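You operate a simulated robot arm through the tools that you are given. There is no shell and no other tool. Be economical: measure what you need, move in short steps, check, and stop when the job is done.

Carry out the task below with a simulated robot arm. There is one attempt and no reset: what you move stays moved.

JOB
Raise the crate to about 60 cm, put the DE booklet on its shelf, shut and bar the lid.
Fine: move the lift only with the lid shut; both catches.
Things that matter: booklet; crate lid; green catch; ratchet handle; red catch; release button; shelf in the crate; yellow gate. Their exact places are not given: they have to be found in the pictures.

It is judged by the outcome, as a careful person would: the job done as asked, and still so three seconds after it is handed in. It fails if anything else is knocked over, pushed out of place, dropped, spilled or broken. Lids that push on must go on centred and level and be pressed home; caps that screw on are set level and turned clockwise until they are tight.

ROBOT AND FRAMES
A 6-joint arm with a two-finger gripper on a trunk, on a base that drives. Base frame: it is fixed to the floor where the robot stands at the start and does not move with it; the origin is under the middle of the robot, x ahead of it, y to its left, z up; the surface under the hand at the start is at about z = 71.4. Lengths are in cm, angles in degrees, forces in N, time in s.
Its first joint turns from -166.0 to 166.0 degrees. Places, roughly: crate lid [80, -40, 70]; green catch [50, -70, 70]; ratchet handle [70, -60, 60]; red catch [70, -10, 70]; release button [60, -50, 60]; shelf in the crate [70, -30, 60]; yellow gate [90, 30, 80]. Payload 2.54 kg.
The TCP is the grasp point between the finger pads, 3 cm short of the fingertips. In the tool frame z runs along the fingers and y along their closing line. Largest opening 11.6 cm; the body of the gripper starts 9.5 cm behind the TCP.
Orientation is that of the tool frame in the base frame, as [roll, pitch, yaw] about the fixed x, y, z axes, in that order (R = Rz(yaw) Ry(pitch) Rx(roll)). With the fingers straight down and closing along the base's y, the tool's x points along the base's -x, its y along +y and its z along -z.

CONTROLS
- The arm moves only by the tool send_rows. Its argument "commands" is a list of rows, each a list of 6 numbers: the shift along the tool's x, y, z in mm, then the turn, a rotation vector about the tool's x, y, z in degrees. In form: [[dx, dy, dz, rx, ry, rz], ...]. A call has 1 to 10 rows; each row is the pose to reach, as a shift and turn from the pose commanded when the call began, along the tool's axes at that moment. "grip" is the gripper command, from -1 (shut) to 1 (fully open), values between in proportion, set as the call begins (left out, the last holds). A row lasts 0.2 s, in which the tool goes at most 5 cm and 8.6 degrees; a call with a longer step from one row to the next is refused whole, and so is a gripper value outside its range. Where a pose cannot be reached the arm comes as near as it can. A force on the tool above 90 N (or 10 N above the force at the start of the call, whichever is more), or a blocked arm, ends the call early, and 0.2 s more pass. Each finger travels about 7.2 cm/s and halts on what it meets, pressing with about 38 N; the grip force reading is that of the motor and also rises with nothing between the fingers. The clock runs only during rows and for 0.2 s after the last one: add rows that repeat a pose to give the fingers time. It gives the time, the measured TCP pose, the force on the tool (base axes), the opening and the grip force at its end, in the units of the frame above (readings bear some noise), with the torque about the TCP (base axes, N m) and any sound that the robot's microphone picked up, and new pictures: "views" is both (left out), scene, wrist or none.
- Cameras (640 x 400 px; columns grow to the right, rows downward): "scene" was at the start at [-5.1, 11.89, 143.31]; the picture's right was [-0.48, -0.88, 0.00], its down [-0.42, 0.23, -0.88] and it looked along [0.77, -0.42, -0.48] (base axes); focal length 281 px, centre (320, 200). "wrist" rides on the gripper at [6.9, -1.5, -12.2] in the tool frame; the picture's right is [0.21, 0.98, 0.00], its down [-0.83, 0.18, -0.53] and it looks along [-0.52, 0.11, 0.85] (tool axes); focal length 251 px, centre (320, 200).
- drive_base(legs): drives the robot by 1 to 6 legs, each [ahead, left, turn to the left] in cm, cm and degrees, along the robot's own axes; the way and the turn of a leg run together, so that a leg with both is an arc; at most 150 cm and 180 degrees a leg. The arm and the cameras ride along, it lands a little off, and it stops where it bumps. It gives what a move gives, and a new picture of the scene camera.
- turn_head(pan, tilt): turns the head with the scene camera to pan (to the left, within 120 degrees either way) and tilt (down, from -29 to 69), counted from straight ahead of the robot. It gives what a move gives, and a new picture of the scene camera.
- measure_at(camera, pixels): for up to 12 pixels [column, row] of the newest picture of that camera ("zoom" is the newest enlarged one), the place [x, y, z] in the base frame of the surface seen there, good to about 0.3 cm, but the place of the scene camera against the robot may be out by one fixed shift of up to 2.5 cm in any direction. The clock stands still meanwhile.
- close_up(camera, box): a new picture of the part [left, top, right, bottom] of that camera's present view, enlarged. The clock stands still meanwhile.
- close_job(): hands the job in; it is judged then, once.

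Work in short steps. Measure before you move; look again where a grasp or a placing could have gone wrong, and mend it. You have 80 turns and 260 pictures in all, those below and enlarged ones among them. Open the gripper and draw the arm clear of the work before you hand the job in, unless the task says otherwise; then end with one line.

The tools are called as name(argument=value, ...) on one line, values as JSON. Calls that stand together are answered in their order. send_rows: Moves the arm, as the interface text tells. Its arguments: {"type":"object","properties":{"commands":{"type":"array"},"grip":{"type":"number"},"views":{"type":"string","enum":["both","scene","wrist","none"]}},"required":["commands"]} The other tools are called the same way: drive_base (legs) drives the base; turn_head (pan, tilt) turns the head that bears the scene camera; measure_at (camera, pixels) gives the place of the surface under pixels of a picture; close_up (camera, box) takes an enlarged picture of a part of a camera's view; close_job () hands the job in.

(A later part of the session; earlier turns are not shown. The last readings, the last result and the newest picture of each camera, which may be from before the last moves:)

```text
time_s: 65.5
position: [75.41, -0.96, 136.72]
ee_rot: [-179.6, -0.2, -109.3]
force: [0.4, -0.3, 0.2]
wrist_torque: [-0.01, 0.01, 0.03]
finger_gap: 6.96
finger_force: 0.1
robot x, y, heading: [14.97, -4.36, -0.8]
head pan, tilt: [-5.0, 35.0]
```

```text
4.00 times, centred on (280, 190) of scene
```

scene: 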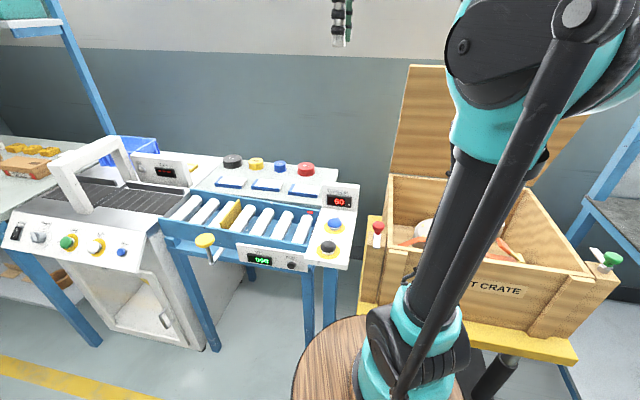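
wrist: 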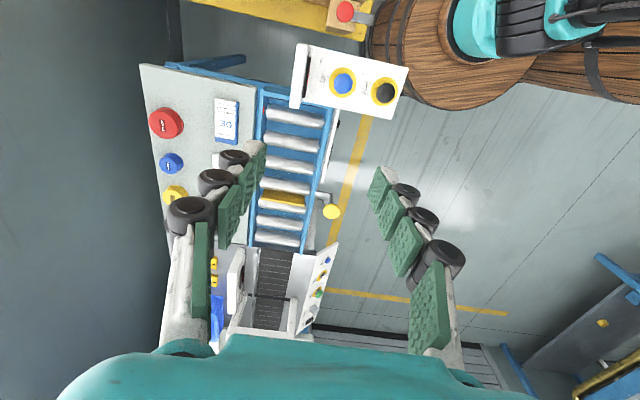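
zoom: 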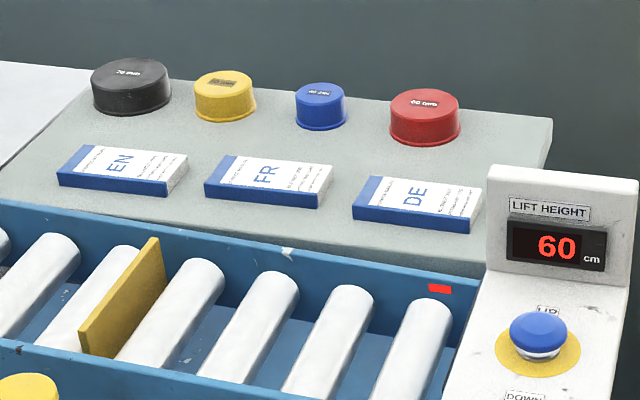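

The booklet is about 10.5×5×1.5 cm, centred at [100.8, 6.3], top z 83.9, and its long axis already suits the present yaw (fingers close across its width). I'll move above it.

send_rows(commands=[[-19, -27, 30, 0, 0, 0], [-38, -54, 60, 0, 0, 0], [-57, -81, 90, 0, 0, 0], [-76, -108, 120, 0, 0, 0], [-95, -135, 150, 0, 0, 0], [-115, -162, 180, 0, 0, 0], [-134, -190, 215, 0, 0, 0], [-153, -216, 255, 0, 0, 0], [-153, -216, 300, 0, 0, 0], [-153, -216, 340, 0, 0, 0]], grip=0.4, views="wrist")

measure_at(camera="wrist", pixels=[[320, 100], [320, 140], [320, 180], [290, 140], [350, 140], [320, 60]])

```text
refused: row 8 steps farther than a row can; nothing moved
```

```text
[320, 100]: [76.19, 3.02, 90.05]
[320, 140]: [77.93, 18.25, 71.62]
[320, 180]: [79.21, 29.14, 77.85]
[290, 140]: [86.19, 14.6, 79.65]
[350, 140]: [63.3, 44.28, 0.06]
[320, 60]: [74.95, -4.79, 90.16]
```

One step was too long; I'll resend with smaller steps.

send_rows(commands=[[-19, -27, 30, 0, 0, 0], [-38, -54, 60, 0, 0, 0], [-57, -81, 90, 0, 0, 0], [-76, -108, 120, 0, 0, 0], [-95, -135, 150, 0, 0, 0], [-115, -162, 180, 0, 0, 0], [-134, -190, 212, 0, 0, 0], [-153, -216, 246, 0, 0, 0], [-153, -216, 295, 0, 0, 0], [-153, -216, 340, 0, 0, 0]], grip=0.4, views="wrist")

```text
time_s: 67.7
position: [100.77, 6.05, 103.1]
ee_rot: [-179.6, 0.0, -109.2]
force: [-0.3, 0.7, -0.5]
wrist_torque: [0.01, -0.06, -0.02]
finger_gap: 8.1
finger_force: 0.0
robot x, y, heading: [15.67, -4.57, -0.9]
head pan, tilt: [-5.0, 35.0]
```

wrist: 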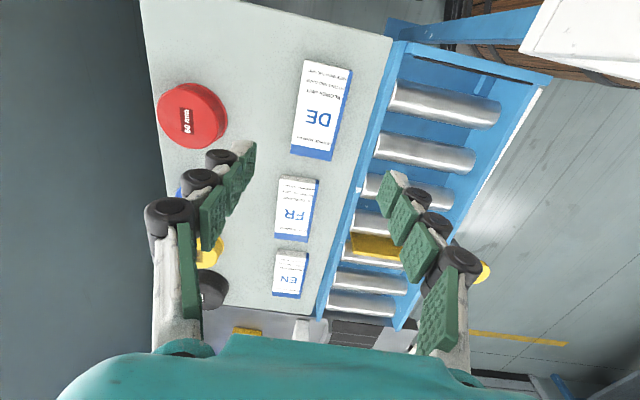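

Now the DE booklet is clear at (320,110); I'll measure its corners for exact centring.

measure_at(camera="wrist", pixels=[[306, 64], [346, 72], [294, 151], [328, 158], [318, 110], [352, 75], [287, 130], [360, 130]])

```text
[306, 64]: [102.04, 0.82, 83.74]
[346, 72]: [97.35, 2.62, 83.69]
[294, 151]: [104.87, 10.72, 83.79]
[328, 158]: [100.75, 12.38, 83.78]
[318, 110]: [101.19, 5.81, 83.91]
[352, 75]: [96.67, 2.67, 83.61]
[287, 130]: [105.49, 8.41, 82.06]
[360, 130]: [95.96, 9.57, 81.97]
```

Centre (101.25, 6.64), needing 1.6° of yaw. I'll go down to TCP z 85.6 with a 7 cm opening, then close.

send_rows(commands=[[-7, -3, 45, 0, 0, -1.6], [-7, -3, 90, 0, 0, -1.6], [-7, -3, 130, 0, 0, -1.6], [-7, -3, 160, 0, 0, -1.6], [-7, -3, 175, 0, 0, -1.6], [-7, -3, 175, 0, 0, -1.6]], grip=0.2, views="wrist")

send_rows(commands=[[0, 0, 0, 0, 0, 0], [0, 0, 0, 0, 0, 0], [0, 0, 0, 0, 0, 0], [0, 0, 0, 0, 0, 0]], grip=-1, views="wrist")

```text
time_s: 69.1
position: [101.49, 6.77, 85.51]
ee_rot: [-179.5, -0.1, -107.7]
force: [0.6, 0.4, 0.3]
wrist_torque: [0.01, 0.0, 0.0]
finger_gap: 6.95
finger_force: 0.1
robot x, y, heading: [14.83, -4.28, -0.7]
head pan, tilt: [-5.0, 35.0]
```

wrist: 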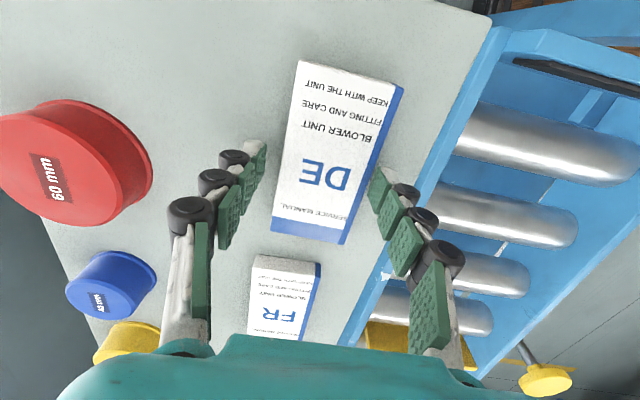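

```text
time_s: 70.1
position: [101.51, 6.84, 85.63]
ee_rot: [-179.5, -0.1, -107.6]
force: [-0.3, 0.4, 0.8]
wrist_torque: [0.04, 0.01, -0.07]
finger_gap: 5.48
finger_force: 38.1
robot x, y, heading: [15.06, -3.89, -0.8]
head pan, tilt: [-5.0, 35.0]
```

wrist: 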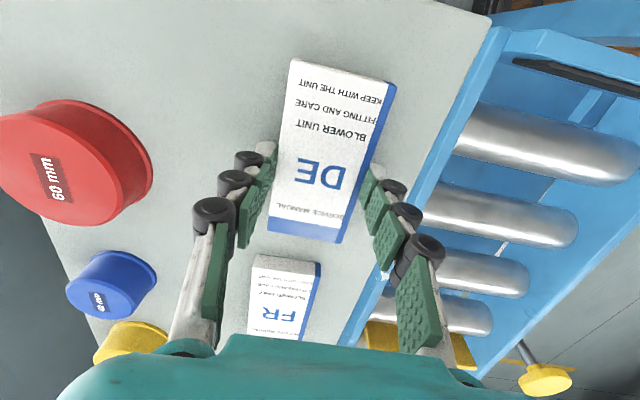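

The booklet is gripped (gap 5.5, 38 N). I'll lift straight up and start toward the crate.

send_rows(commands=[[0, 0, -30, 0, 0, 0], [0, 0, -75, 0, 0, 0], [0, 0, -120, 0, 0, 0], [0, 0, -165, 0, 0, 0], [0, 0, -210, 0, 0, 0], [0, 0, -255, 0, 0, 0], [0, 0, -300, 0, 0, 0], [40, 15, -315, 0, 0, 0], [80, 31, -315, 0, 0, 0], [120, 46, -315, 0, 0, 0]], views="wrist")

send_rows(commands=[[40, 15, 0, 0, 0, 0], [80, 31, 0, 0, 0, 0], [120, 46, 0, 0, 0, 0], [160, 62, 0, 0, 0, 0], [200, 77, 0, 0, 0, 0], [240, 93, 0, 0, 0, 0], [280, 108, 0, 0, 0, 0], [320, 124, 0, 0, 0, 0], [361, 140, 0, 0, 0, 0], [361, 140, 0, 0, 0, 0]])

```text
time_s: 72.3
position: [93.08, -3.02, 117.28]
ee_rot: [-179.6, -0.1, -107.6]
force: [-0.2, 0.7, 0.8]
wrist_torque: [-0.02, 0.07, 0.01]
finger_gap: 0.0
finger_force: 28.6
robot x, y, heading: [15.01, -4.28, -0.8]
head pan, tilt: [-5.0, 35.0]
```

wrist: 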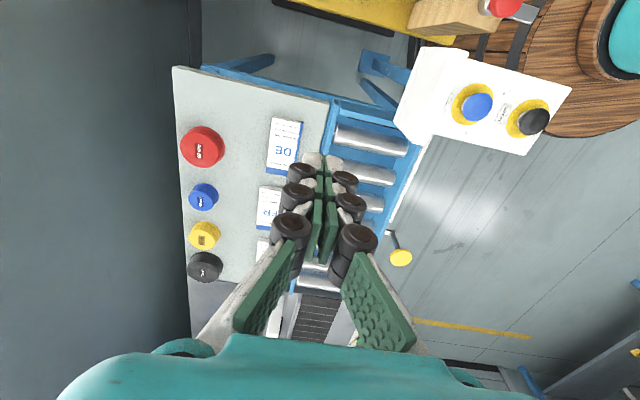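

```text
time_s: 74.5
position: [69.24, -33.24, 117.21]
ee_rot: [-179.5, -0.1, -107.6]
force: [0.1, 0.3, -0.3]
wrist_torque: [-0.02, 0.0, -0.09]
finger_gap: 0.0
finger_force: 29.0
robot x, y, heading: [14.51, -4.57, -0.9]
head pan, tilt: [-5.0, 35.0]
```

scene: 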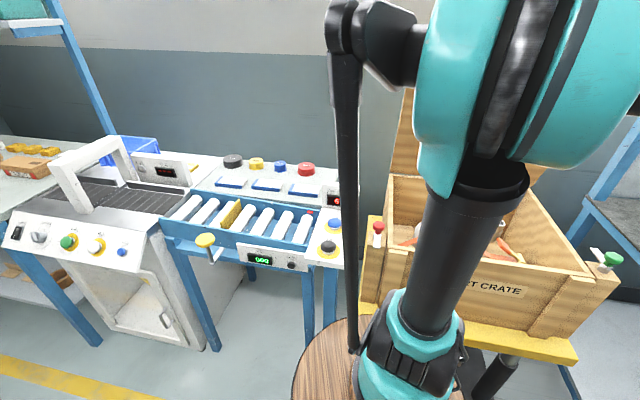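
wrist: 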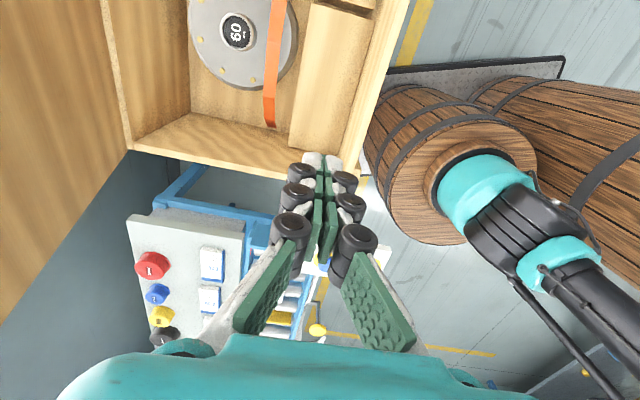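

The booklet slipped out on lifting: the grip was too close to the tips, and it is still on the bench. I'll go back and grip lower and lift more slowly.

send_rows(commands=[[-40, -15, 0, 0, 0, 0], [-80, -31, 0, 0, 0, 0], [-120, -46, 0, 0, 0, 0], [-160, -62, 0, 0, 0, 0], [-200, -77, 0, 0, 0, 0], [-240, -93, 0, 0, 0, 0], [-280, -108, 0, 0, 0, 0], [-320, -124, 0, 0, 0, 0], [-361, -140, 0, 0, 0, 0]], grip=0.2, views="none")

send_rows(commands=[[-40, -15, 0, 0, 0, 0], [-80, -31, 0, 0, 0, 0], [-120, -46, 0, 0, 0, 0], [-120, -46, 45, 0, 0, 0], [-120, -46, 90, 0, 0, 0], [-120, -46, 135, 0, 0, 0], [-120, -46, 175, 0, 0, 0]], views="wrist")

```text
time_s: 76.5
position: [93.33, -3.27, 117.13]
ee_rot: [-179.5, -0.2, -107.7]
force: [-0.2, -0.6, 0.6]
wrist_torque: [0.04, -0.05, -0.01]
finger_gap: 6.95
finger_force: 0.0
robot x, y, heading: [15.21, -4.37, -0.8]
head pan, tilt: [-5.0, 35.0]
```

```text
time_s: 78.1
position: [101.4, 6.78, 99.73]
ee_rot: [-179.6, -0.1, -107.7]
force: [0.1, -0.1, -0.3]
wrist_torque: [0.03, -0.05, -0.01]
finger_gap: 6.96
finger_force: 0.1
robot x, y, heading: [14.98, -4.62, -0.9]
head pan, tilt: [-5.0, 35.0]
```

wrist: 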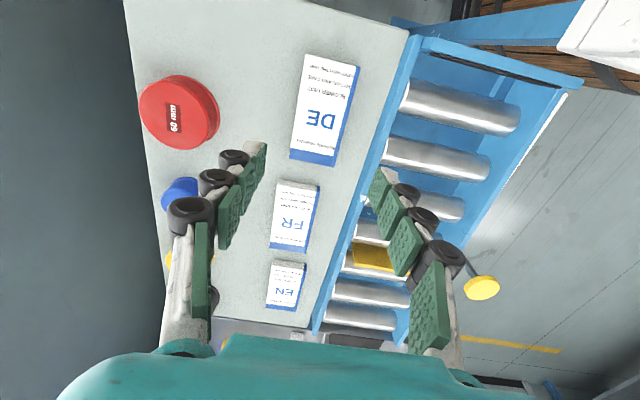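

I'll measure the booklet's corners and the bench top again.

measure_at(camera="wrist", pixels=[[306, 57], [352, 67], [293, 152], [333, 160], [320, 110], [280, 110], [368, 110], [285, 150], [345, 150]])

```text
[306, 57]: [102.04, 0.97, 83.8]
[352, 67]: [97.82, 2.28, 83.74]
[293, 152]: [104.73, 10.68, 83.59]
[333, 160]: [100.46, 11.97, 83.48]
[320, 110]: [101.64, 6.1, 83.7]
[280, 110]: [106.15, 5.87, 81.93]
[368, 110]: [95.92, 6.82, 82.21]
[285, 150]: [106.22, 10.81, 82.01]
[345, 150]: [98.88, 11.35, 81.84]
```

The bench is at 82.0. I'll descend so the tips are at about 82.2, close, and lift slowly by 3 cm to test.

send_rows(commands=[[3, 0, 45, 0, 0, 0], [3, 0, 90, 0, 0, 0], [3, 0, 125, 0, 0, 0], [3, 0, 140, 0, 0, 0], [3, 0, 145, 0, 0, 0], [3, 0, 145, 0, 0, 0]], views="none")

send_rows(commands=[[0, 0, 0, 0, 0, 0], [0, 0, 0, 0, 0, 0], [0, 0, 0, 0, 0, 0], [0, 0, 0, 0, 0, 0], [0, 0, -5, 0, 0, 0], [0, 0, -12, 0, 0, 0], [0, 0, -20, 0, 0, 0], [0, 0, -30, 0, 0, 0], [0, 0, -30, 0, 0, 0]], grip=-1, views="wrist")

```text
time_s: 79.5
position: [101.75, 6.43, 85.27]
ee_rot: [-179.4, -0.1, -107.6]
force: [0.3, 0.2, -0.2]
wrist_torque: [0.01, 0.04, 0.01]
finger_gap: 6.94
finger_force: 0.0
robot x, y, heading: [15.43, -4.66, -0.6]
head pan, tilt: [-5.0, 35.0]
```

```text
time_s: 81.5
position: [101.59, 6.38, 88.21]
ee_rot: [-179.6, -0.1, -107.5]
force: [-0.2, 0.0, -1.2]
wrist_torque: [-0.04, -0.01, 0.0]
finger_gap: 5.45
finger_force: 37.3
robot x, y, heading: [15.44, -4.47, -0.8]
head pan, tilt: [-5.0, 35.0]
```

wrist: 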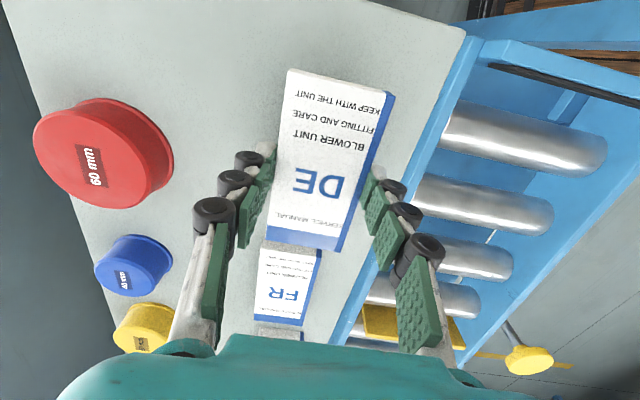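

The booklet holds (5.45 cm, 37 N). I'll lift on gently with smaller steps.

send_rows(commands=[[0, 0, -15, 0, 0, 0], [0, 0, -35, 0, 0, 0], [0, 0, -55, 0, 0, 0], [0, 0, -75, 0, 0, 0], [0, 0, -95, 0, 0, 0], [0, 0, -115, 0, 0, 0], [0, 0, -135, 0, 0, 0], [0, 0, -155, 0, 0, 0], [0, 0, -172, 0, 0, 0], [0, 0, -180, 0, 0, 0]], views="wrist")

```text
time_s: 83.7
position: [101.43, 6.51, 106.21]
ee_rot: [-179.6, -0.2, -107.7]
force: [1.5, 0.5, -0.4]
wrist_torque: [0.0, -0.01, -0.02]
finger_gap: 5.47
finger_force: 37.9
robot x, y, heading: [14.62, -4.41, -1.0]
head pan, tilt: [-5.0, 35.0]
```

wrist: 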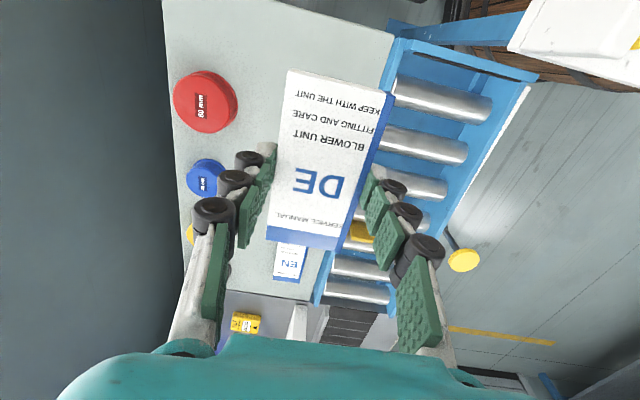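

It holds well. Now the horizontal travel to above the shelf, in gentle steps.

send_rows(commands=[[10, 4, 0, 0, 0, 0], [30, 12, 0, 0, 0, 0], [55, 21, 0, 0, 0, 0], [80, 31, 0, 0, 0, 0], [107, 41, 0, 0, 0, 0], [134, 52, 0, 0, 0, 0], [161, 62, 0, 0, 0, 0], [188, 73, 0, 0, 0, 0], [215, 83, 0, 0, 0, 0], [240, 93, 0, 0, 0, 0]], views="none")

send_rows(commands=[[20, 8, 0, 0, 0, 0], [45, 17, 0, 0, 0, 0], [70, 27, 0, 0, 0, 0], [97, 37, 0, 0, 0, 0], [124, 48, 0, 0, 0, 0], [151, 58, 0, 0, 0, 0], [178, 69, 0, 0, 0, 0], [205, 79, 0, 0, 0, 0], [228, 88, 0, 0, 0, 0], [238, 92, 0, 0, 0, 0]], views="wrist")

turn_head(pan=-38, tilt=38)

```text
time_s: 85.9
position: [85.26, -13.45, 105.88]
ee_rot: [-179.6, -0.1, -107.5]
force: [0.7, 0.2, -1.3]
wrist_torque: [0.01, 0.03, -0.01]
finger_gap: 5.48
finger_force: 38.5
robot x, y, heading: [14.97, -4.12, -1.0]
head pan, tilt: [-5.0, 35.0]
```

```text
time_s: 88.1
position: [69.13, -33.33, 106.28]
ee_rot: [-179.5, 0.0, -107.5]
force: [-0.5, 0.2, -0.4]
wrist_torque: [-0.01, 0.03, -0.01]
finger_gap: 5.49
finger_force: 38.2
robot x, y, heading: [15.32, -4.37, -1.0]
head pan, tilt: [-5.0, 35.0]
```

wrist: 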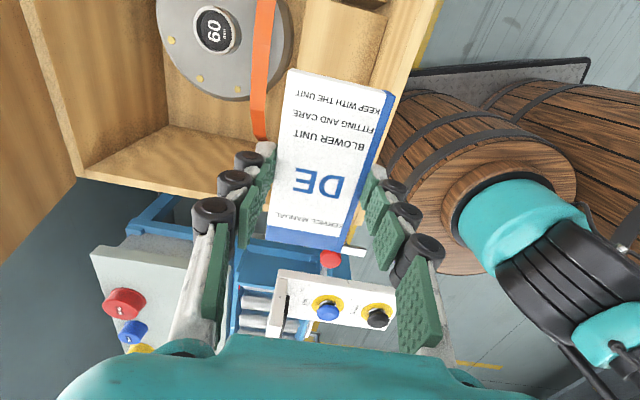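

```text
time_s: 89.1
position: [69.15, -33.42, 106.12]
ee_rot: [-179.5, -0.1, -107.5]
force: [0.3, 0.0, -1.7]
wrist_torque: [-0.02, -0.01, 0.01]
finger_gap: 5.48
finger_force: 38.0
robot x, y, heading: [14.99, -4.24, -1.0]
head pan, tilt: [-38.0, 38.0]
```

scene: 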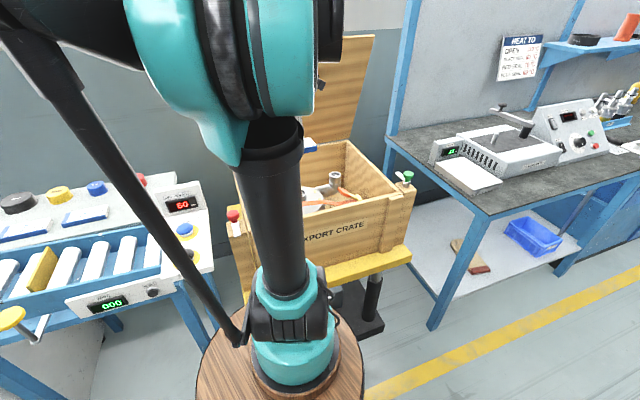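

It is over the shelf, with the booklet held level. I'll descend to about 2 cm above the shelf first.

send_rows(commands=[[0, 0, 20, 0, 0, 0], [0, 0, 50, 0, 0, 0], [0, 0, 85, 0, 0, 0], [0, 0, 120, 0, 0, 0], [0, 0, 155, 0, 0, 0], [0, 0, 190, 0, 0, 0], [0, 0, 220, 0, 0, 0], [0, 0, 250, 0, 0, 0], [0, 0, 275, 0, 0, 0], [0, 0, 285, 0, 0, 0]], views="wrist")

measure_at(camera="wrist", pixels=[[290, 75], [385, 95], [270, 235], [335, 245], [400, 60], [395, 130], [330, 260], [300, 150]])

```text
time_s: 91.3
position: [69.8, -33.42, 77.74]
ee_rot: [-179.5, -0.1, -107.6]
force: [-0.4, -0.8, -0.9]
wrist_torque: [0.0, -0.02, 0.01]
finger_gap: 5.48
finger_force: 38.5
robot x, y, heading: [15.32, -4.55, -0.9]
head pan, tilt: [-38.0, 38.0]
```

wrist: 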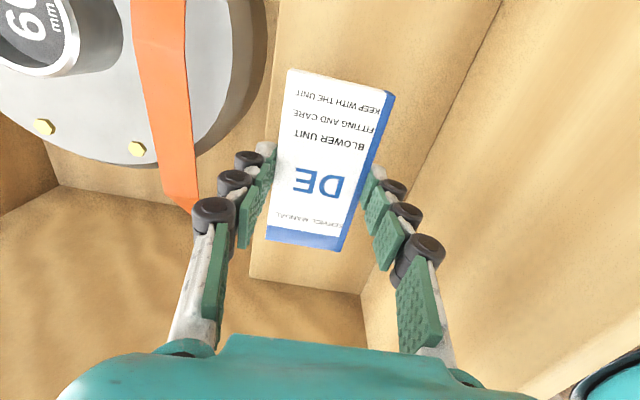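

```text
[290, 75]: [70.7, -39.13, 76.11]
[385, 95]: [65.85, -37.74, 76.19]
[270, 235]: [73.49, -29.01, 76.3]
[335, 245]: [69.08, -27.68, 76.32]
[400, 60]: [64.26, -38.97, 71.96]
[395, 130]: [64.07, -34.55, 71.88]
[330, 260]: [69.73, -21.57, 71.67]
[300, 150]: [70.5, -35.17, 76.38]
```

The booklet is nicely above the shelf; its bottom is at about 74.6 and the shelf at 71.9. I'll lower it 2.6 cm, then open slightly.

send_rows(commands=[[0, 0, 10, 0, 0, 0], [0, 0, 18, 0, 0, 0], [0, 0, 23, 0, 0, 0], [0, 0, 26, 0, 0, 0], [0, 0, 26, 0, 0, 0]], views="wrist")

```text
time_s: 92.5
position: [69.49, -33.49, 74.95]
ee_rot: [-179.5, -0.1, -107.6]
force: [1.0, -0.1, -0.6]
wrist_torque: [-0.01, 0.03, -0.03]
finger_gap: 5.48
finger_force: 38.1
robot x, y, heading: [15.3, -4.65, -0.8]
head pan, tilt: [-38.0, 38.0]
```

wrist: 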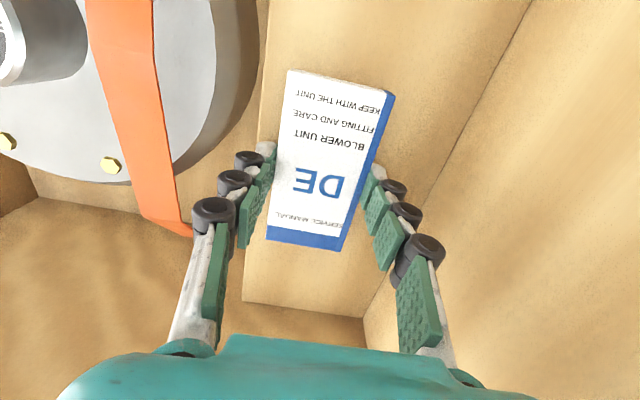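

It is almost touching with no force yet. I'll lower 2 mm more, open to about 6.5 cm, and rise a little.

send_rows(commands=[[0, 0, 2, 0, 0, 0], [0, 0, 2, 0, 0, 0]], views="none")

send_rows(commands=[[0, 0, 0, 0, 0, 0], [0, 0, 0, 0, 0, 0], [0, 0, 0, 0, 0, 0], [0, 0, -20, 0, 0, 0], [0, 0, -50, 0, 0, 0], [0, 0, -95, 0, 0, 0], [0, 0, -140, 0, 0, 0]], grip=0.12, views="wrist")

```text
time_s: 93.1
position: [69.53, -33.5, 74.75]
ee_rot: [-179.5, -0.1, -107.6]
force: [1.5, -0.1, 34.3]
wrist_torque: [0.01, 0.02, 0.0]
finger_gap: 5.48
finger_force: 38.3
robot x, y, heading: [15.04, -4.25, -1.1]
head pan, tilt: [-38.0, 38.0]
```

```text
time_s: 94.7
position: [69.2, -33.62, 89.05]
ee_rot: [-179.6, -0.1, -107.6]
force: [0.2, -0.8, 0.8]
wrist_torque: [-0.01, 0.02, 0.01]
finger_gap: 6.5
finger_force: 0.0
robot x, y, heading: [15.04, -4.18, -0.9]
head pan, tilt: [-38.0, 38.0]
```

wrist: 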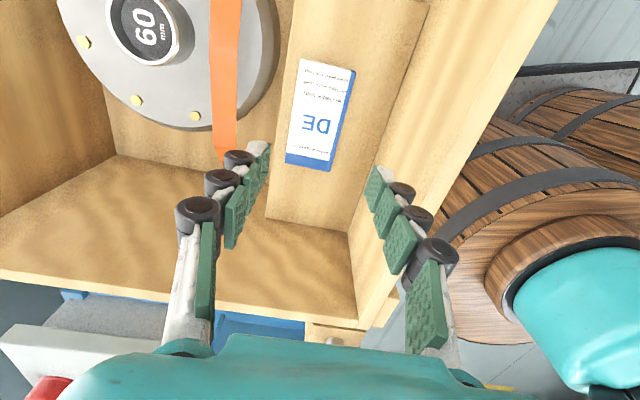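

The DE booklet lies flat on the shelf. Now for the lid: I'll rise straight up with fingers shut, then look at the lid before reaching over it.

send_rows(commands=[[0, 0, -45, 0, 0, 0], [0, 0, -93, 0, 0, 0], [0, 20, -140, 0, 0, 0], [0, 40, -185, 2, 0, 0], [0, 60, -230, 6, 0, 0], [0, 60, -278, 10, 0, 0], [0, 60, -326, 14, 0, 0], [0, 60, -374, 17, 0, 0], [0, 60, -422, 20, 0, 0], [0, 60, -470, 20, 0, 0]], grip=-1)

measure_at(camera="wrist", pixels=[[200, 150], [230, 100], [180, 230], [200, 60], [150, 150], [320, 60]])

```text
refused: row 3 steps farther than a row can; nothing moved
```

```text
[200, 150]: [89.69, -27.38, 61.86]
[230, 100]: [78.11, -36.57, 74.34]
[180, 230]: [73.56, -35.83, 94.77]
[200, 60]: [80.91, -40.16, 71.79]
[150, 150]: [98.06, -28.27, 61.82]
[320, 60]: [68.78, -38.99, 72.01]
```

Row 3 was slightly too long; resending with smaller steps.

send_rows(commands=[[0, 0, -45, 0, 0, 0], [0, 0, -93, 0, 0, 0], [0, 15, -138, 0, 0, 0], [0, 30, -183, 2, 0, 0], [0, 45, -228, 6, 0, 0], [0, 50, -275, 10, 0, 0], [0, 50, -323, 14, 0, 0], [0, 50, -371, 17, 0, 0], [0, 50, -419, 20, 0, 0], [0, 50, -467, 20, 0, 0]], grip=-1)

```text
time_s: 96.9
position: [64.61, -31.9, 135.88]
ee_rot: [-159.4, -0.2, -107.6]
force: [-0.1, -0.3, 0.3]
wrist_torque: [-0.02, -0.04, 0.0]
finger_gap: 0.0
finger_force: 29.0
robot x, y, heading: [15.13, -4.4, -0.5]
head pan, tilt: [-38.0, 38.0]
```

scene: 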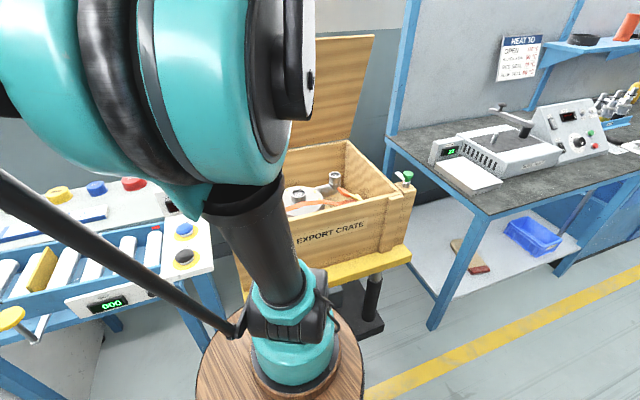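
wrist: 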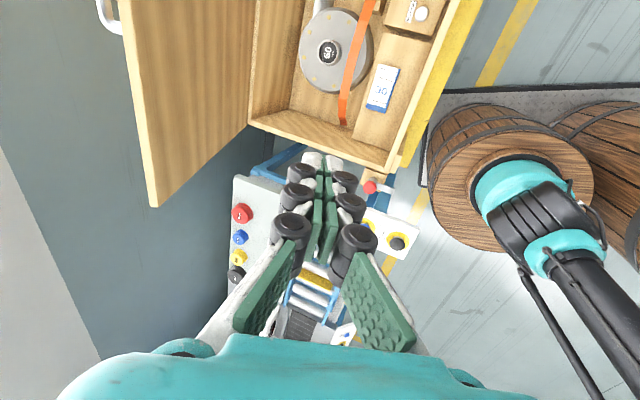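

The lid's front edge runs from (118,10) to (153,200) in the wrist view; I'll measure it.

measure_at(camera="wrist", pixels=[[134, 60], [160, 195], [220, 120], [210, 60], [125, 20], [100, 12], [148, 150]])

```text
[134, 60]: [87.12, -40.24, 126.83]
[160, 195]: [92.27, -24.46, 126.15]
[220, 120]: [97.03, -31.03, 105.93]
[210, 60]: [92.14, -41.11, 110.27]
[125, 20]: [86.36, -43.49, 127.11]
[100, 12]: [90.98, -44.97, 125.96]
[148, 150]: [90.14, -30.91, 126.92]
```

The edge sits at depth 95–97, z 127, so the lid is at 73°. I'll pass over it with closed fingers (tips at z 133), left of the handle, to a point behind the lid.

send_rows(commands=[[-4, -41, 12, 0, 0, 0], [-7, -82, 25, 0, 0, 0], [-11, -123, 38, 0, 0, 0], [-14, -164, 52, 0, 0, 0], [-18, -206, 66, 0, 0, 0], [-21, -247, 80, 0, 0, 0], [-25, -288, 94, 0, 0, 0], [-28, -329, 109, 0, 0, 0]], views="wrist")

```text
time_s: 98.7
position: [98.18, -39.38, 136.89]
ee_rot: [-159.4, -0.1, -107.7]
force: [-1.9, -0.1, 1.4]
wrist_torque: [-0.06, -0.11, 0.0]
finger_gap: 0.02
finger_force: 28.4
robot x, y, heading: [14.8, -4.62, -0.7]
head pan, tilt: [-38.0, 38.0]
```

wrist: 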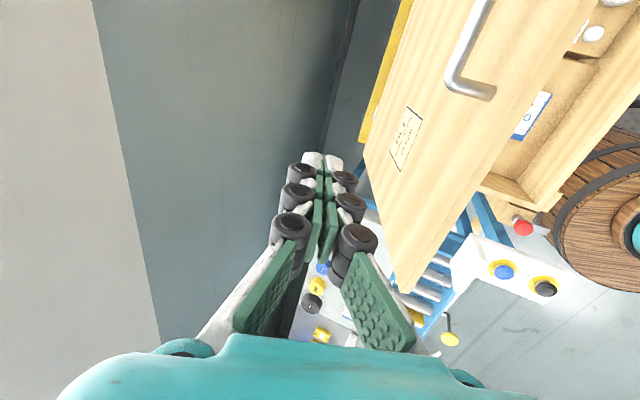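

The hand is behind the lid (depth 105.6). I'll lower it 12 cm vertically so the fingertips come below the lid's edge on the outer side.

send_rows(commands=[[0, 14, 38, 0, 0, 0], [0, 28, 75, 0, 0, 0], [0, 41, 113, 0, 0, 0], [0, 41, 113, 0, 0, 0]], views="wrist")

```text
time_s: 99.7
position: [98.33, -39.57, 125.02]
ee_rot: [-159.5, -0.1, -107.6]
force: [-0.4, 0.2, -0.2]
wrist_torque: [0.0, 0.03, -0.01]
finger_gap: 0.0
finger_force: 28.5
robot x, y, heading: [15.29, -4.12, -0.9]
head pan, tilt: [-38.0, 38.0]
```

wrist: 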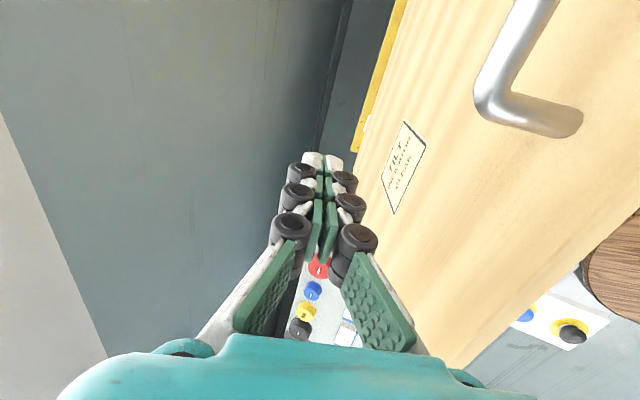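

The fingertips are behind the lid, left of the handle. I'll pull toward me along the arc, turning the tool to stay roughly parallel to the lid, to bring it down to about 40°.

send_rows(commands=[[0, 35, 0, 0, 0, 0], [0, 65, 0, 1, 0, 0], [0, 101, 0, 5, 0, 0], [0, 143, 1, 10, 0, 0], [0, 175, 7, 15, 0, 0], [0, 206, 14, 20, 0, 0], [0, 236, 26, 25, 0, 0], [0, 265, 39, 30, 0, 0]])

```text
time_s: 101.5
position: [75.71, -32.47, 111.95]
ee_rot: [-129.6, -0.2, -107.6]
force: [-0.5, 1.1, -0.1]
wrist_torque: [0.0, 0.01, 0.02]
finger_gap: 0.01
finger_force: 28.4
robot x, y, heading: [14.63, -4.29, -0.9]
head pan, tilt: [-38.0, 38.0]
```

scene: 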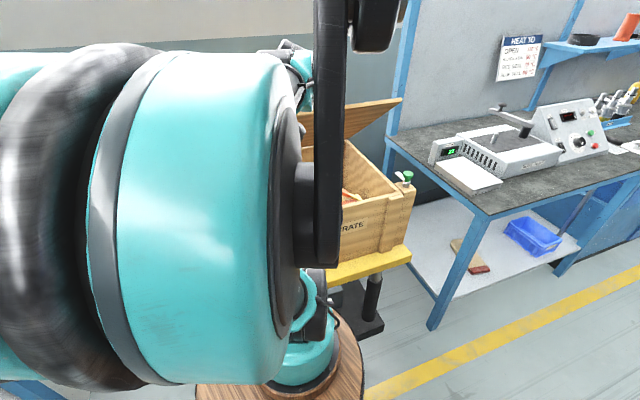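
wrist: 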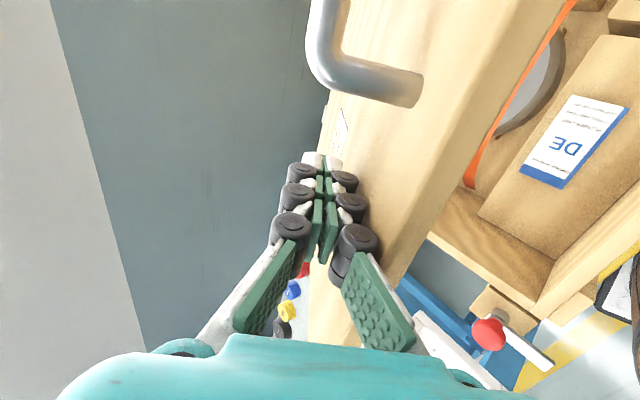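

The lid follows to about 40°. I'll continue downward to about 10°.

send_rows(commands=[[0, 33, 0, 0, 0, 0], [0, 66, 0, 0, 0, 0], [0, 95, 7, 0, 0, 0], [0, 124, 14, 0, 0, 0], [0, 151, 25, 0, 0, 0], [0, 178, 37, 0, 0, 0]])

```text
time_s: 102.9
position: [67.82, -30.03, 95.61]
ee_rot: [-129.5, -0.1, -107.6]
force: [0.5, -0.5, 0.1]
wrist_torque: [-0.03, -0.02, -0.02]
finger_gap: 0.0
finger_force: 28.7
robot x, y, heading: [15.17, -3.99, -0.9]
head pan, tilt: [-38.0, 38.0]
```

scene: 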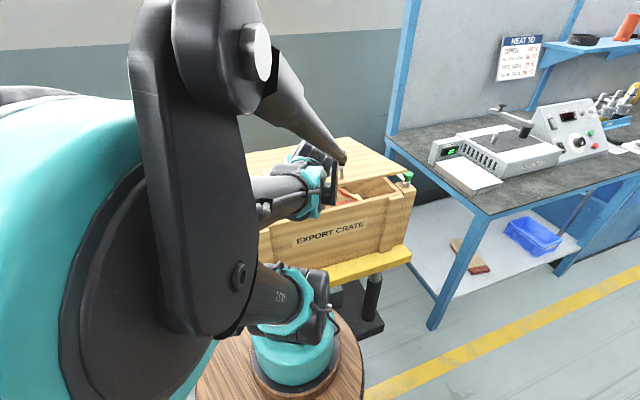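
wrist: 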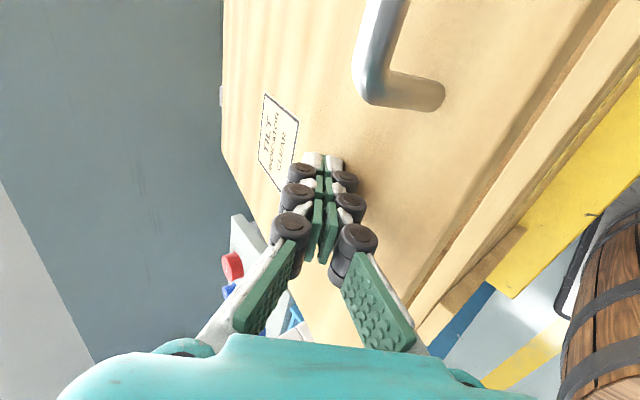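

Almost shut. I'll press straight down the last 6 cm, slowing toward the end.

send_rows(commands=[[0, 15, 13, 0, 0, 0], [0, 28, 23, 0, 0, 0], [0, 38, 32, 0, 0, 0], [0, 44, 37, 0, 0, 0], [0, 47, 40, 0, 0, 0], [0, 49, 41, 0, 0, 0]])

```text
time_s: 104.3
position: [67.88, -29.89, 89.47]
ee_rot: [-129.4, -0.2, -107.7]
force: [-2.4, 6.5, 44.2]
wrist_torque: [-0.03, -0.54, 0.09]
finger_gap: 0.01
finger_force: 28.5
robot x, y, heading: [15.27, -4.22, -1.2]
head pan, tilt: [-38.0, 38.0]
```

scene: 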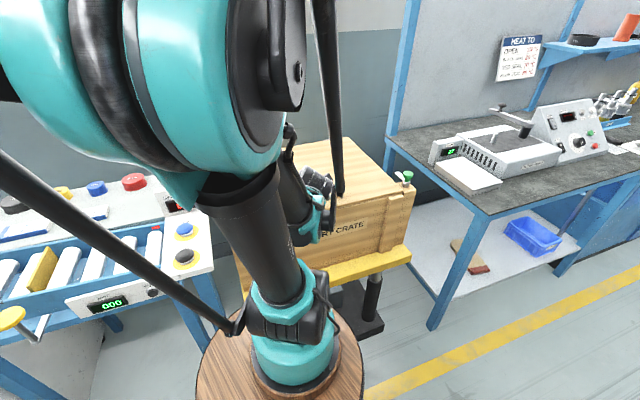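
wrist: 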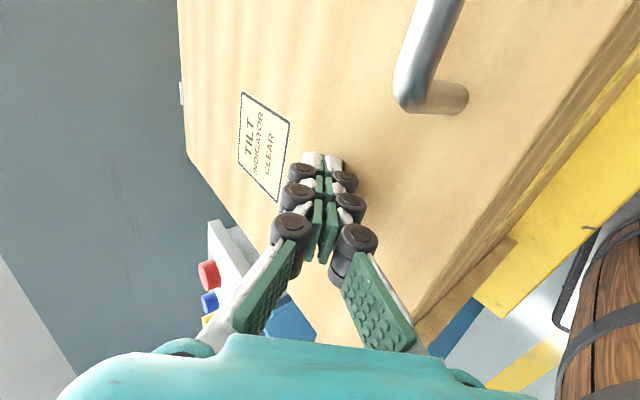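

The lid is down with 44 N of resistance. I'll rise, turn the tool upright again, and look at the red catch.

send_rows(commands=[[0, -31, -26, 0, 0, 0], [0, -65, -54, -6, 0, 0], [0, -99, -83, -14, 0, 0], [0, -134, -112, -22, 0, 0], [0, -168, -141, -30, 0, 0], [0, -172, -145, -38, 0, 0], [0, -172, -145, -46, 0, 0], [0, -172, -145, -50.5, 0, 0], [0, -172, -145, -50.5, 0, 0]])

close_up(camera="wrist", box=[220, 180, 420, 305])

measure_at(camera="wrist", pixels=[[100, 100], [250, 100], [200, 200], [300, 60], [350, 100]])

```text
time_s: 106.3
position: [67.61, -29.83, 111.88]
ee_rot: [179.9, -0.1, -107.7]
force: [0.1, 0.5, -1.0]
wrist_torque: [0.01, -0.04, -0.03]
finger_gap: 0.0
finger_force: 28.4
robot x, y, heading: [15.12, -4.11, -0.9]
head pan, tilt: [-38.0, 38.0]
```

scene: 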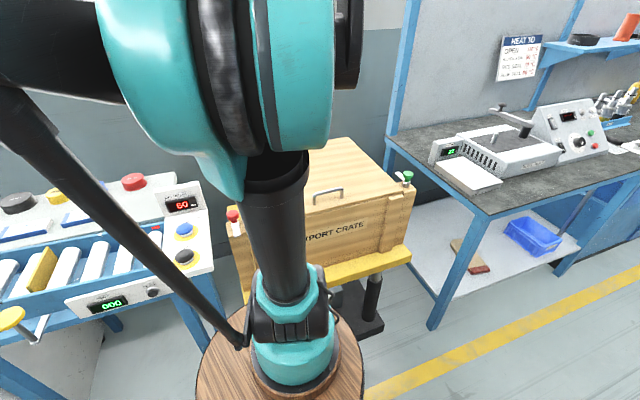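
wrist: 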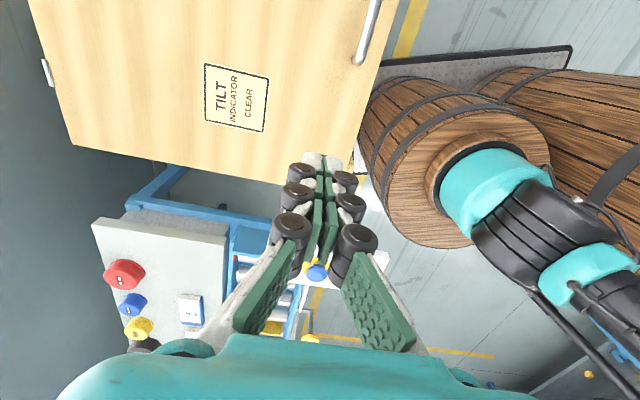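

```text
3.20 times, centred on (320, 242) of wrist
```

zoom: 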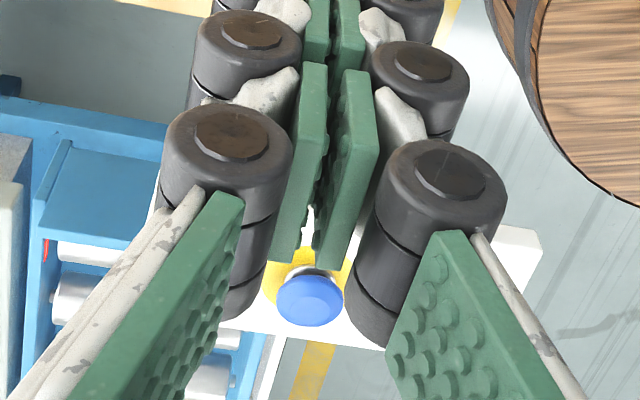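

```text
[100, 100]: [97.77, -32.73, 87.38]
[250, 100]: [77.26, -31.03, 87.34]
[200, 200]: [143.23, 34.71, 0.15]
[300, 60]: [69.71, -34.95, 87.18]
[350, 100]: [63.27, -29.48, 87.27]
```

The lid is flat at z 87.3, so it is shut. I'll open the fingers to see the red catch between them.

send_rows(commands=[[0, 0, 0, 0, 0, 0], [0, 0, 0, 0, 0, 0], [0, 0, 0, 0, 0, 0], [0, 0, 0, 0, 0, 0]], grip=1, views="wrist")

close_up(camera="wrist", box=[260, 140, 420, 260])

close_up(camera="scene", box=[380, 160, 430, 210])

measure_at(camera="scene", pixels=[[407, 176], [400, 175], [404, 183], [396, 172], [410, 186]])

```text
time_s: 107.3
position: [67.54, -29.92, 111.87]
ee_rot: [180.0, -0.1, -107.6]
force: [-0.5, -0.2, -0.2]
wrist_torque: [-0.01, -0.01, 0.0]
finger_gap: 11.58
finger_force: 0.1
robot x, y, heading: [14.89, -4.11, -0.9]
head pan, tilt: [-38.0, 38.0]
```

wrist: 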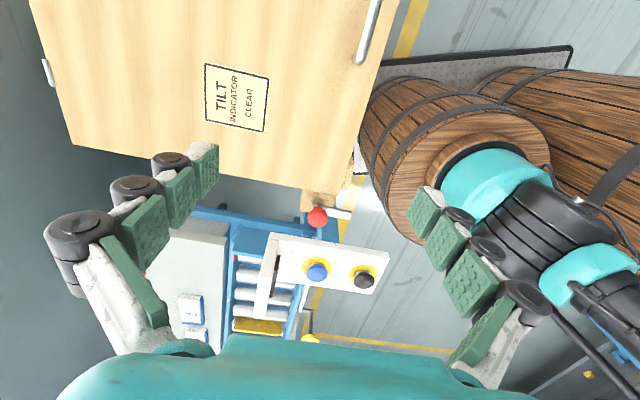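

```text
3.33 times, centred on (340, 200) of wrist
```

zoom: 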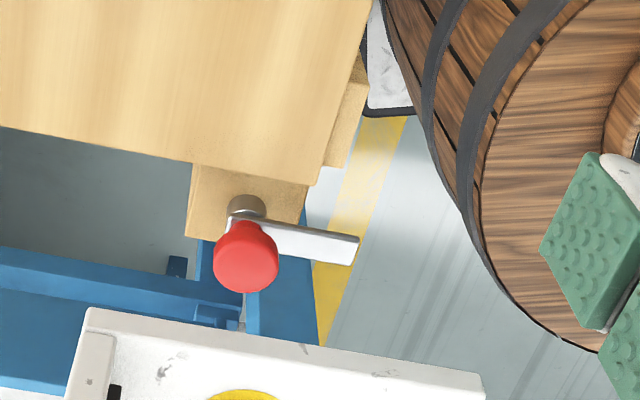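

```text
8.00 times, centred on (405, 185) of scene
```

zoom: 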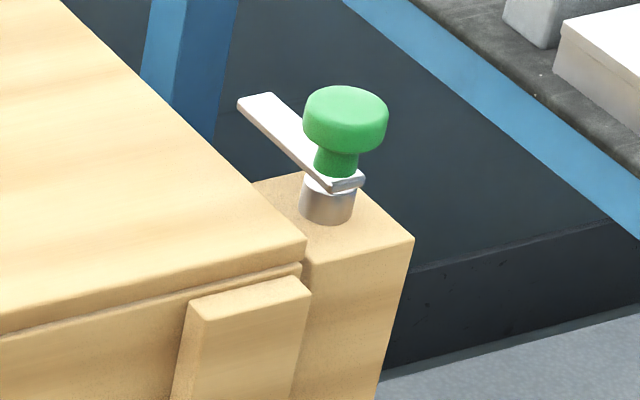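

```text
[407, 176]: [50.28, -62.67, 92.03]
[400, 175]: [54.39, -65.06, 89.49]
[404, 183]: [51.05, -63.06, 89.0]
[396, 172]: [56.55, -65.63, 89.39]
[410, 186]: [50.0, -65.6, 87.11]
```

The red knob sits on its pivot with the lever pointing toward me, so it must turn 90° counter-clockwise over the lid; the green one likewise from pointing backward. I'll measure both, then move above red with the gripper pre-turned so that the 90° turn ends in the present yaw.

measure_at(camera="wrist", pixels=[[318, 217], [318, 202], [313, 214], [323, 214], [318, 225], [349, 214], [330, 207]])

send_rows(commands=[[-17, 4, 11, 0, 0, 8.2], [-34, 7, 22, 0, 0, 16.4], [-52, 11, 33, 0, 0, 24.6], [-69, 14, 44, 0, 0, 32.8], [-86, 18, 55, 0, 0, 41], [-103, 21, 66, 0, 0, 49.2], [-121, 25, 76, 0, 0, 57.4], [-138, 28, 87, 0, 0, 65.6], [-155, 32, 98, 0, 0, 73.8], [-172, 35, 109, 0, 0, 82]], grip=-0.2, views="none")

send_rows(commands=[[0, 0, 0, 0, 0, 8]], views="wrist")

close_up(camera="wrist", box=[240, 60, 400, 220])

measure_at(camera="wrist", pixels=[[320, 100], [320, 120], [320, 140], [320, 160], [310, 130], [330, 130], [340, 110], [300, 110]])

```text
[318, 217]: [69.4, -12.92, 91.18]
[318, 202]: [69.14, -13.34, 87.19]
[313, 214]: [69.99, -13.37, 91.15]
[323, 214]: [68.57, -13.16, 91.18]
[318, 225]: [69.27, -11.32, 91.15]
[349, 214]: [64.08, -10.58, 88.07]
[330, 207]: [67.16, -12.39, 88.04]
```

```text
time_s: 109.5
position: [69.59, -12.43, 101.04]
ee_rot: [-179.9, -0.2, 170.4]
force: [-0.1, -0.1, 1.0]
wrist_torque: [0.0, 0.0, -0.01]
finger_gap: 4.64
finger_force: 0.1
robot x, y, heading: [15.14, -4.35, -0.8]
head pan, tilt: [-38.0, 38.0]
```

```text
time_s: 109.9
position: [69.61, -12.47, 101.05]
ee_rot: [-179.9, 0.0, 162.2]
force: [-0.4, 0.7, -0.4]
wrist_torque: [0.04, -0.01, 0.0]
finger_gap: 4.65
finger_force: 0.1
robot x, y, heading: [14.78, -4.18, -0.9]
head pan, tilt: [-38.0, 38.0]
```

wrist: 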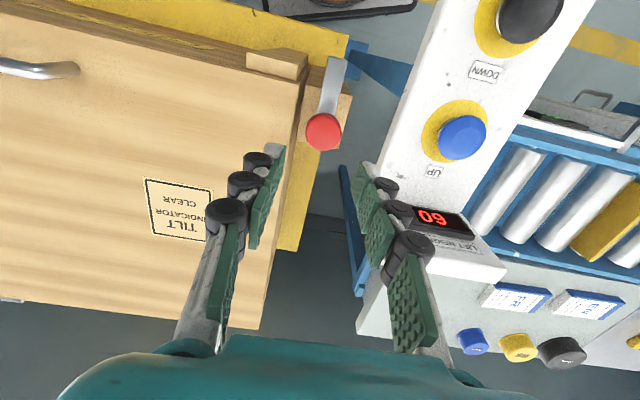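

```text
2.50 times, centred on (320, 140) of wrist
```

zoom: 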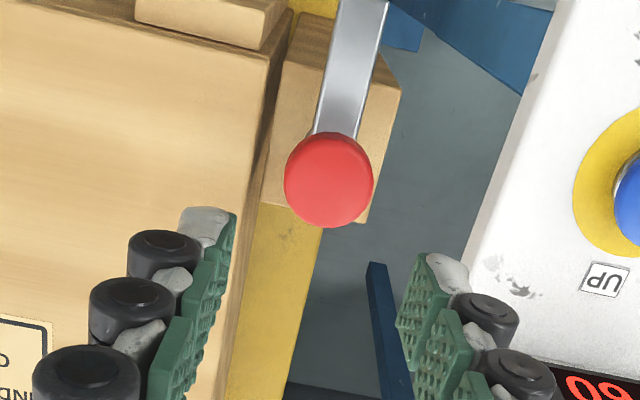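

```text
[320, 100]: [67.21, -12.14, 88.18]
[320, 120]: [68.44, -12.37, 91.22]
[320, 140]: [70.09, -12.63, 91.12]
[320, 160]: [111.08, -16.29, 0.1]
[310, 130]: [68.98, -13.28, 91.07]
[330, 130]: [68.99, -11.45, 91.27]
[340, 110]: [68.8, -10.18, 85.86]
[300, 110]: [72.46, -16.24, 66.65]
```

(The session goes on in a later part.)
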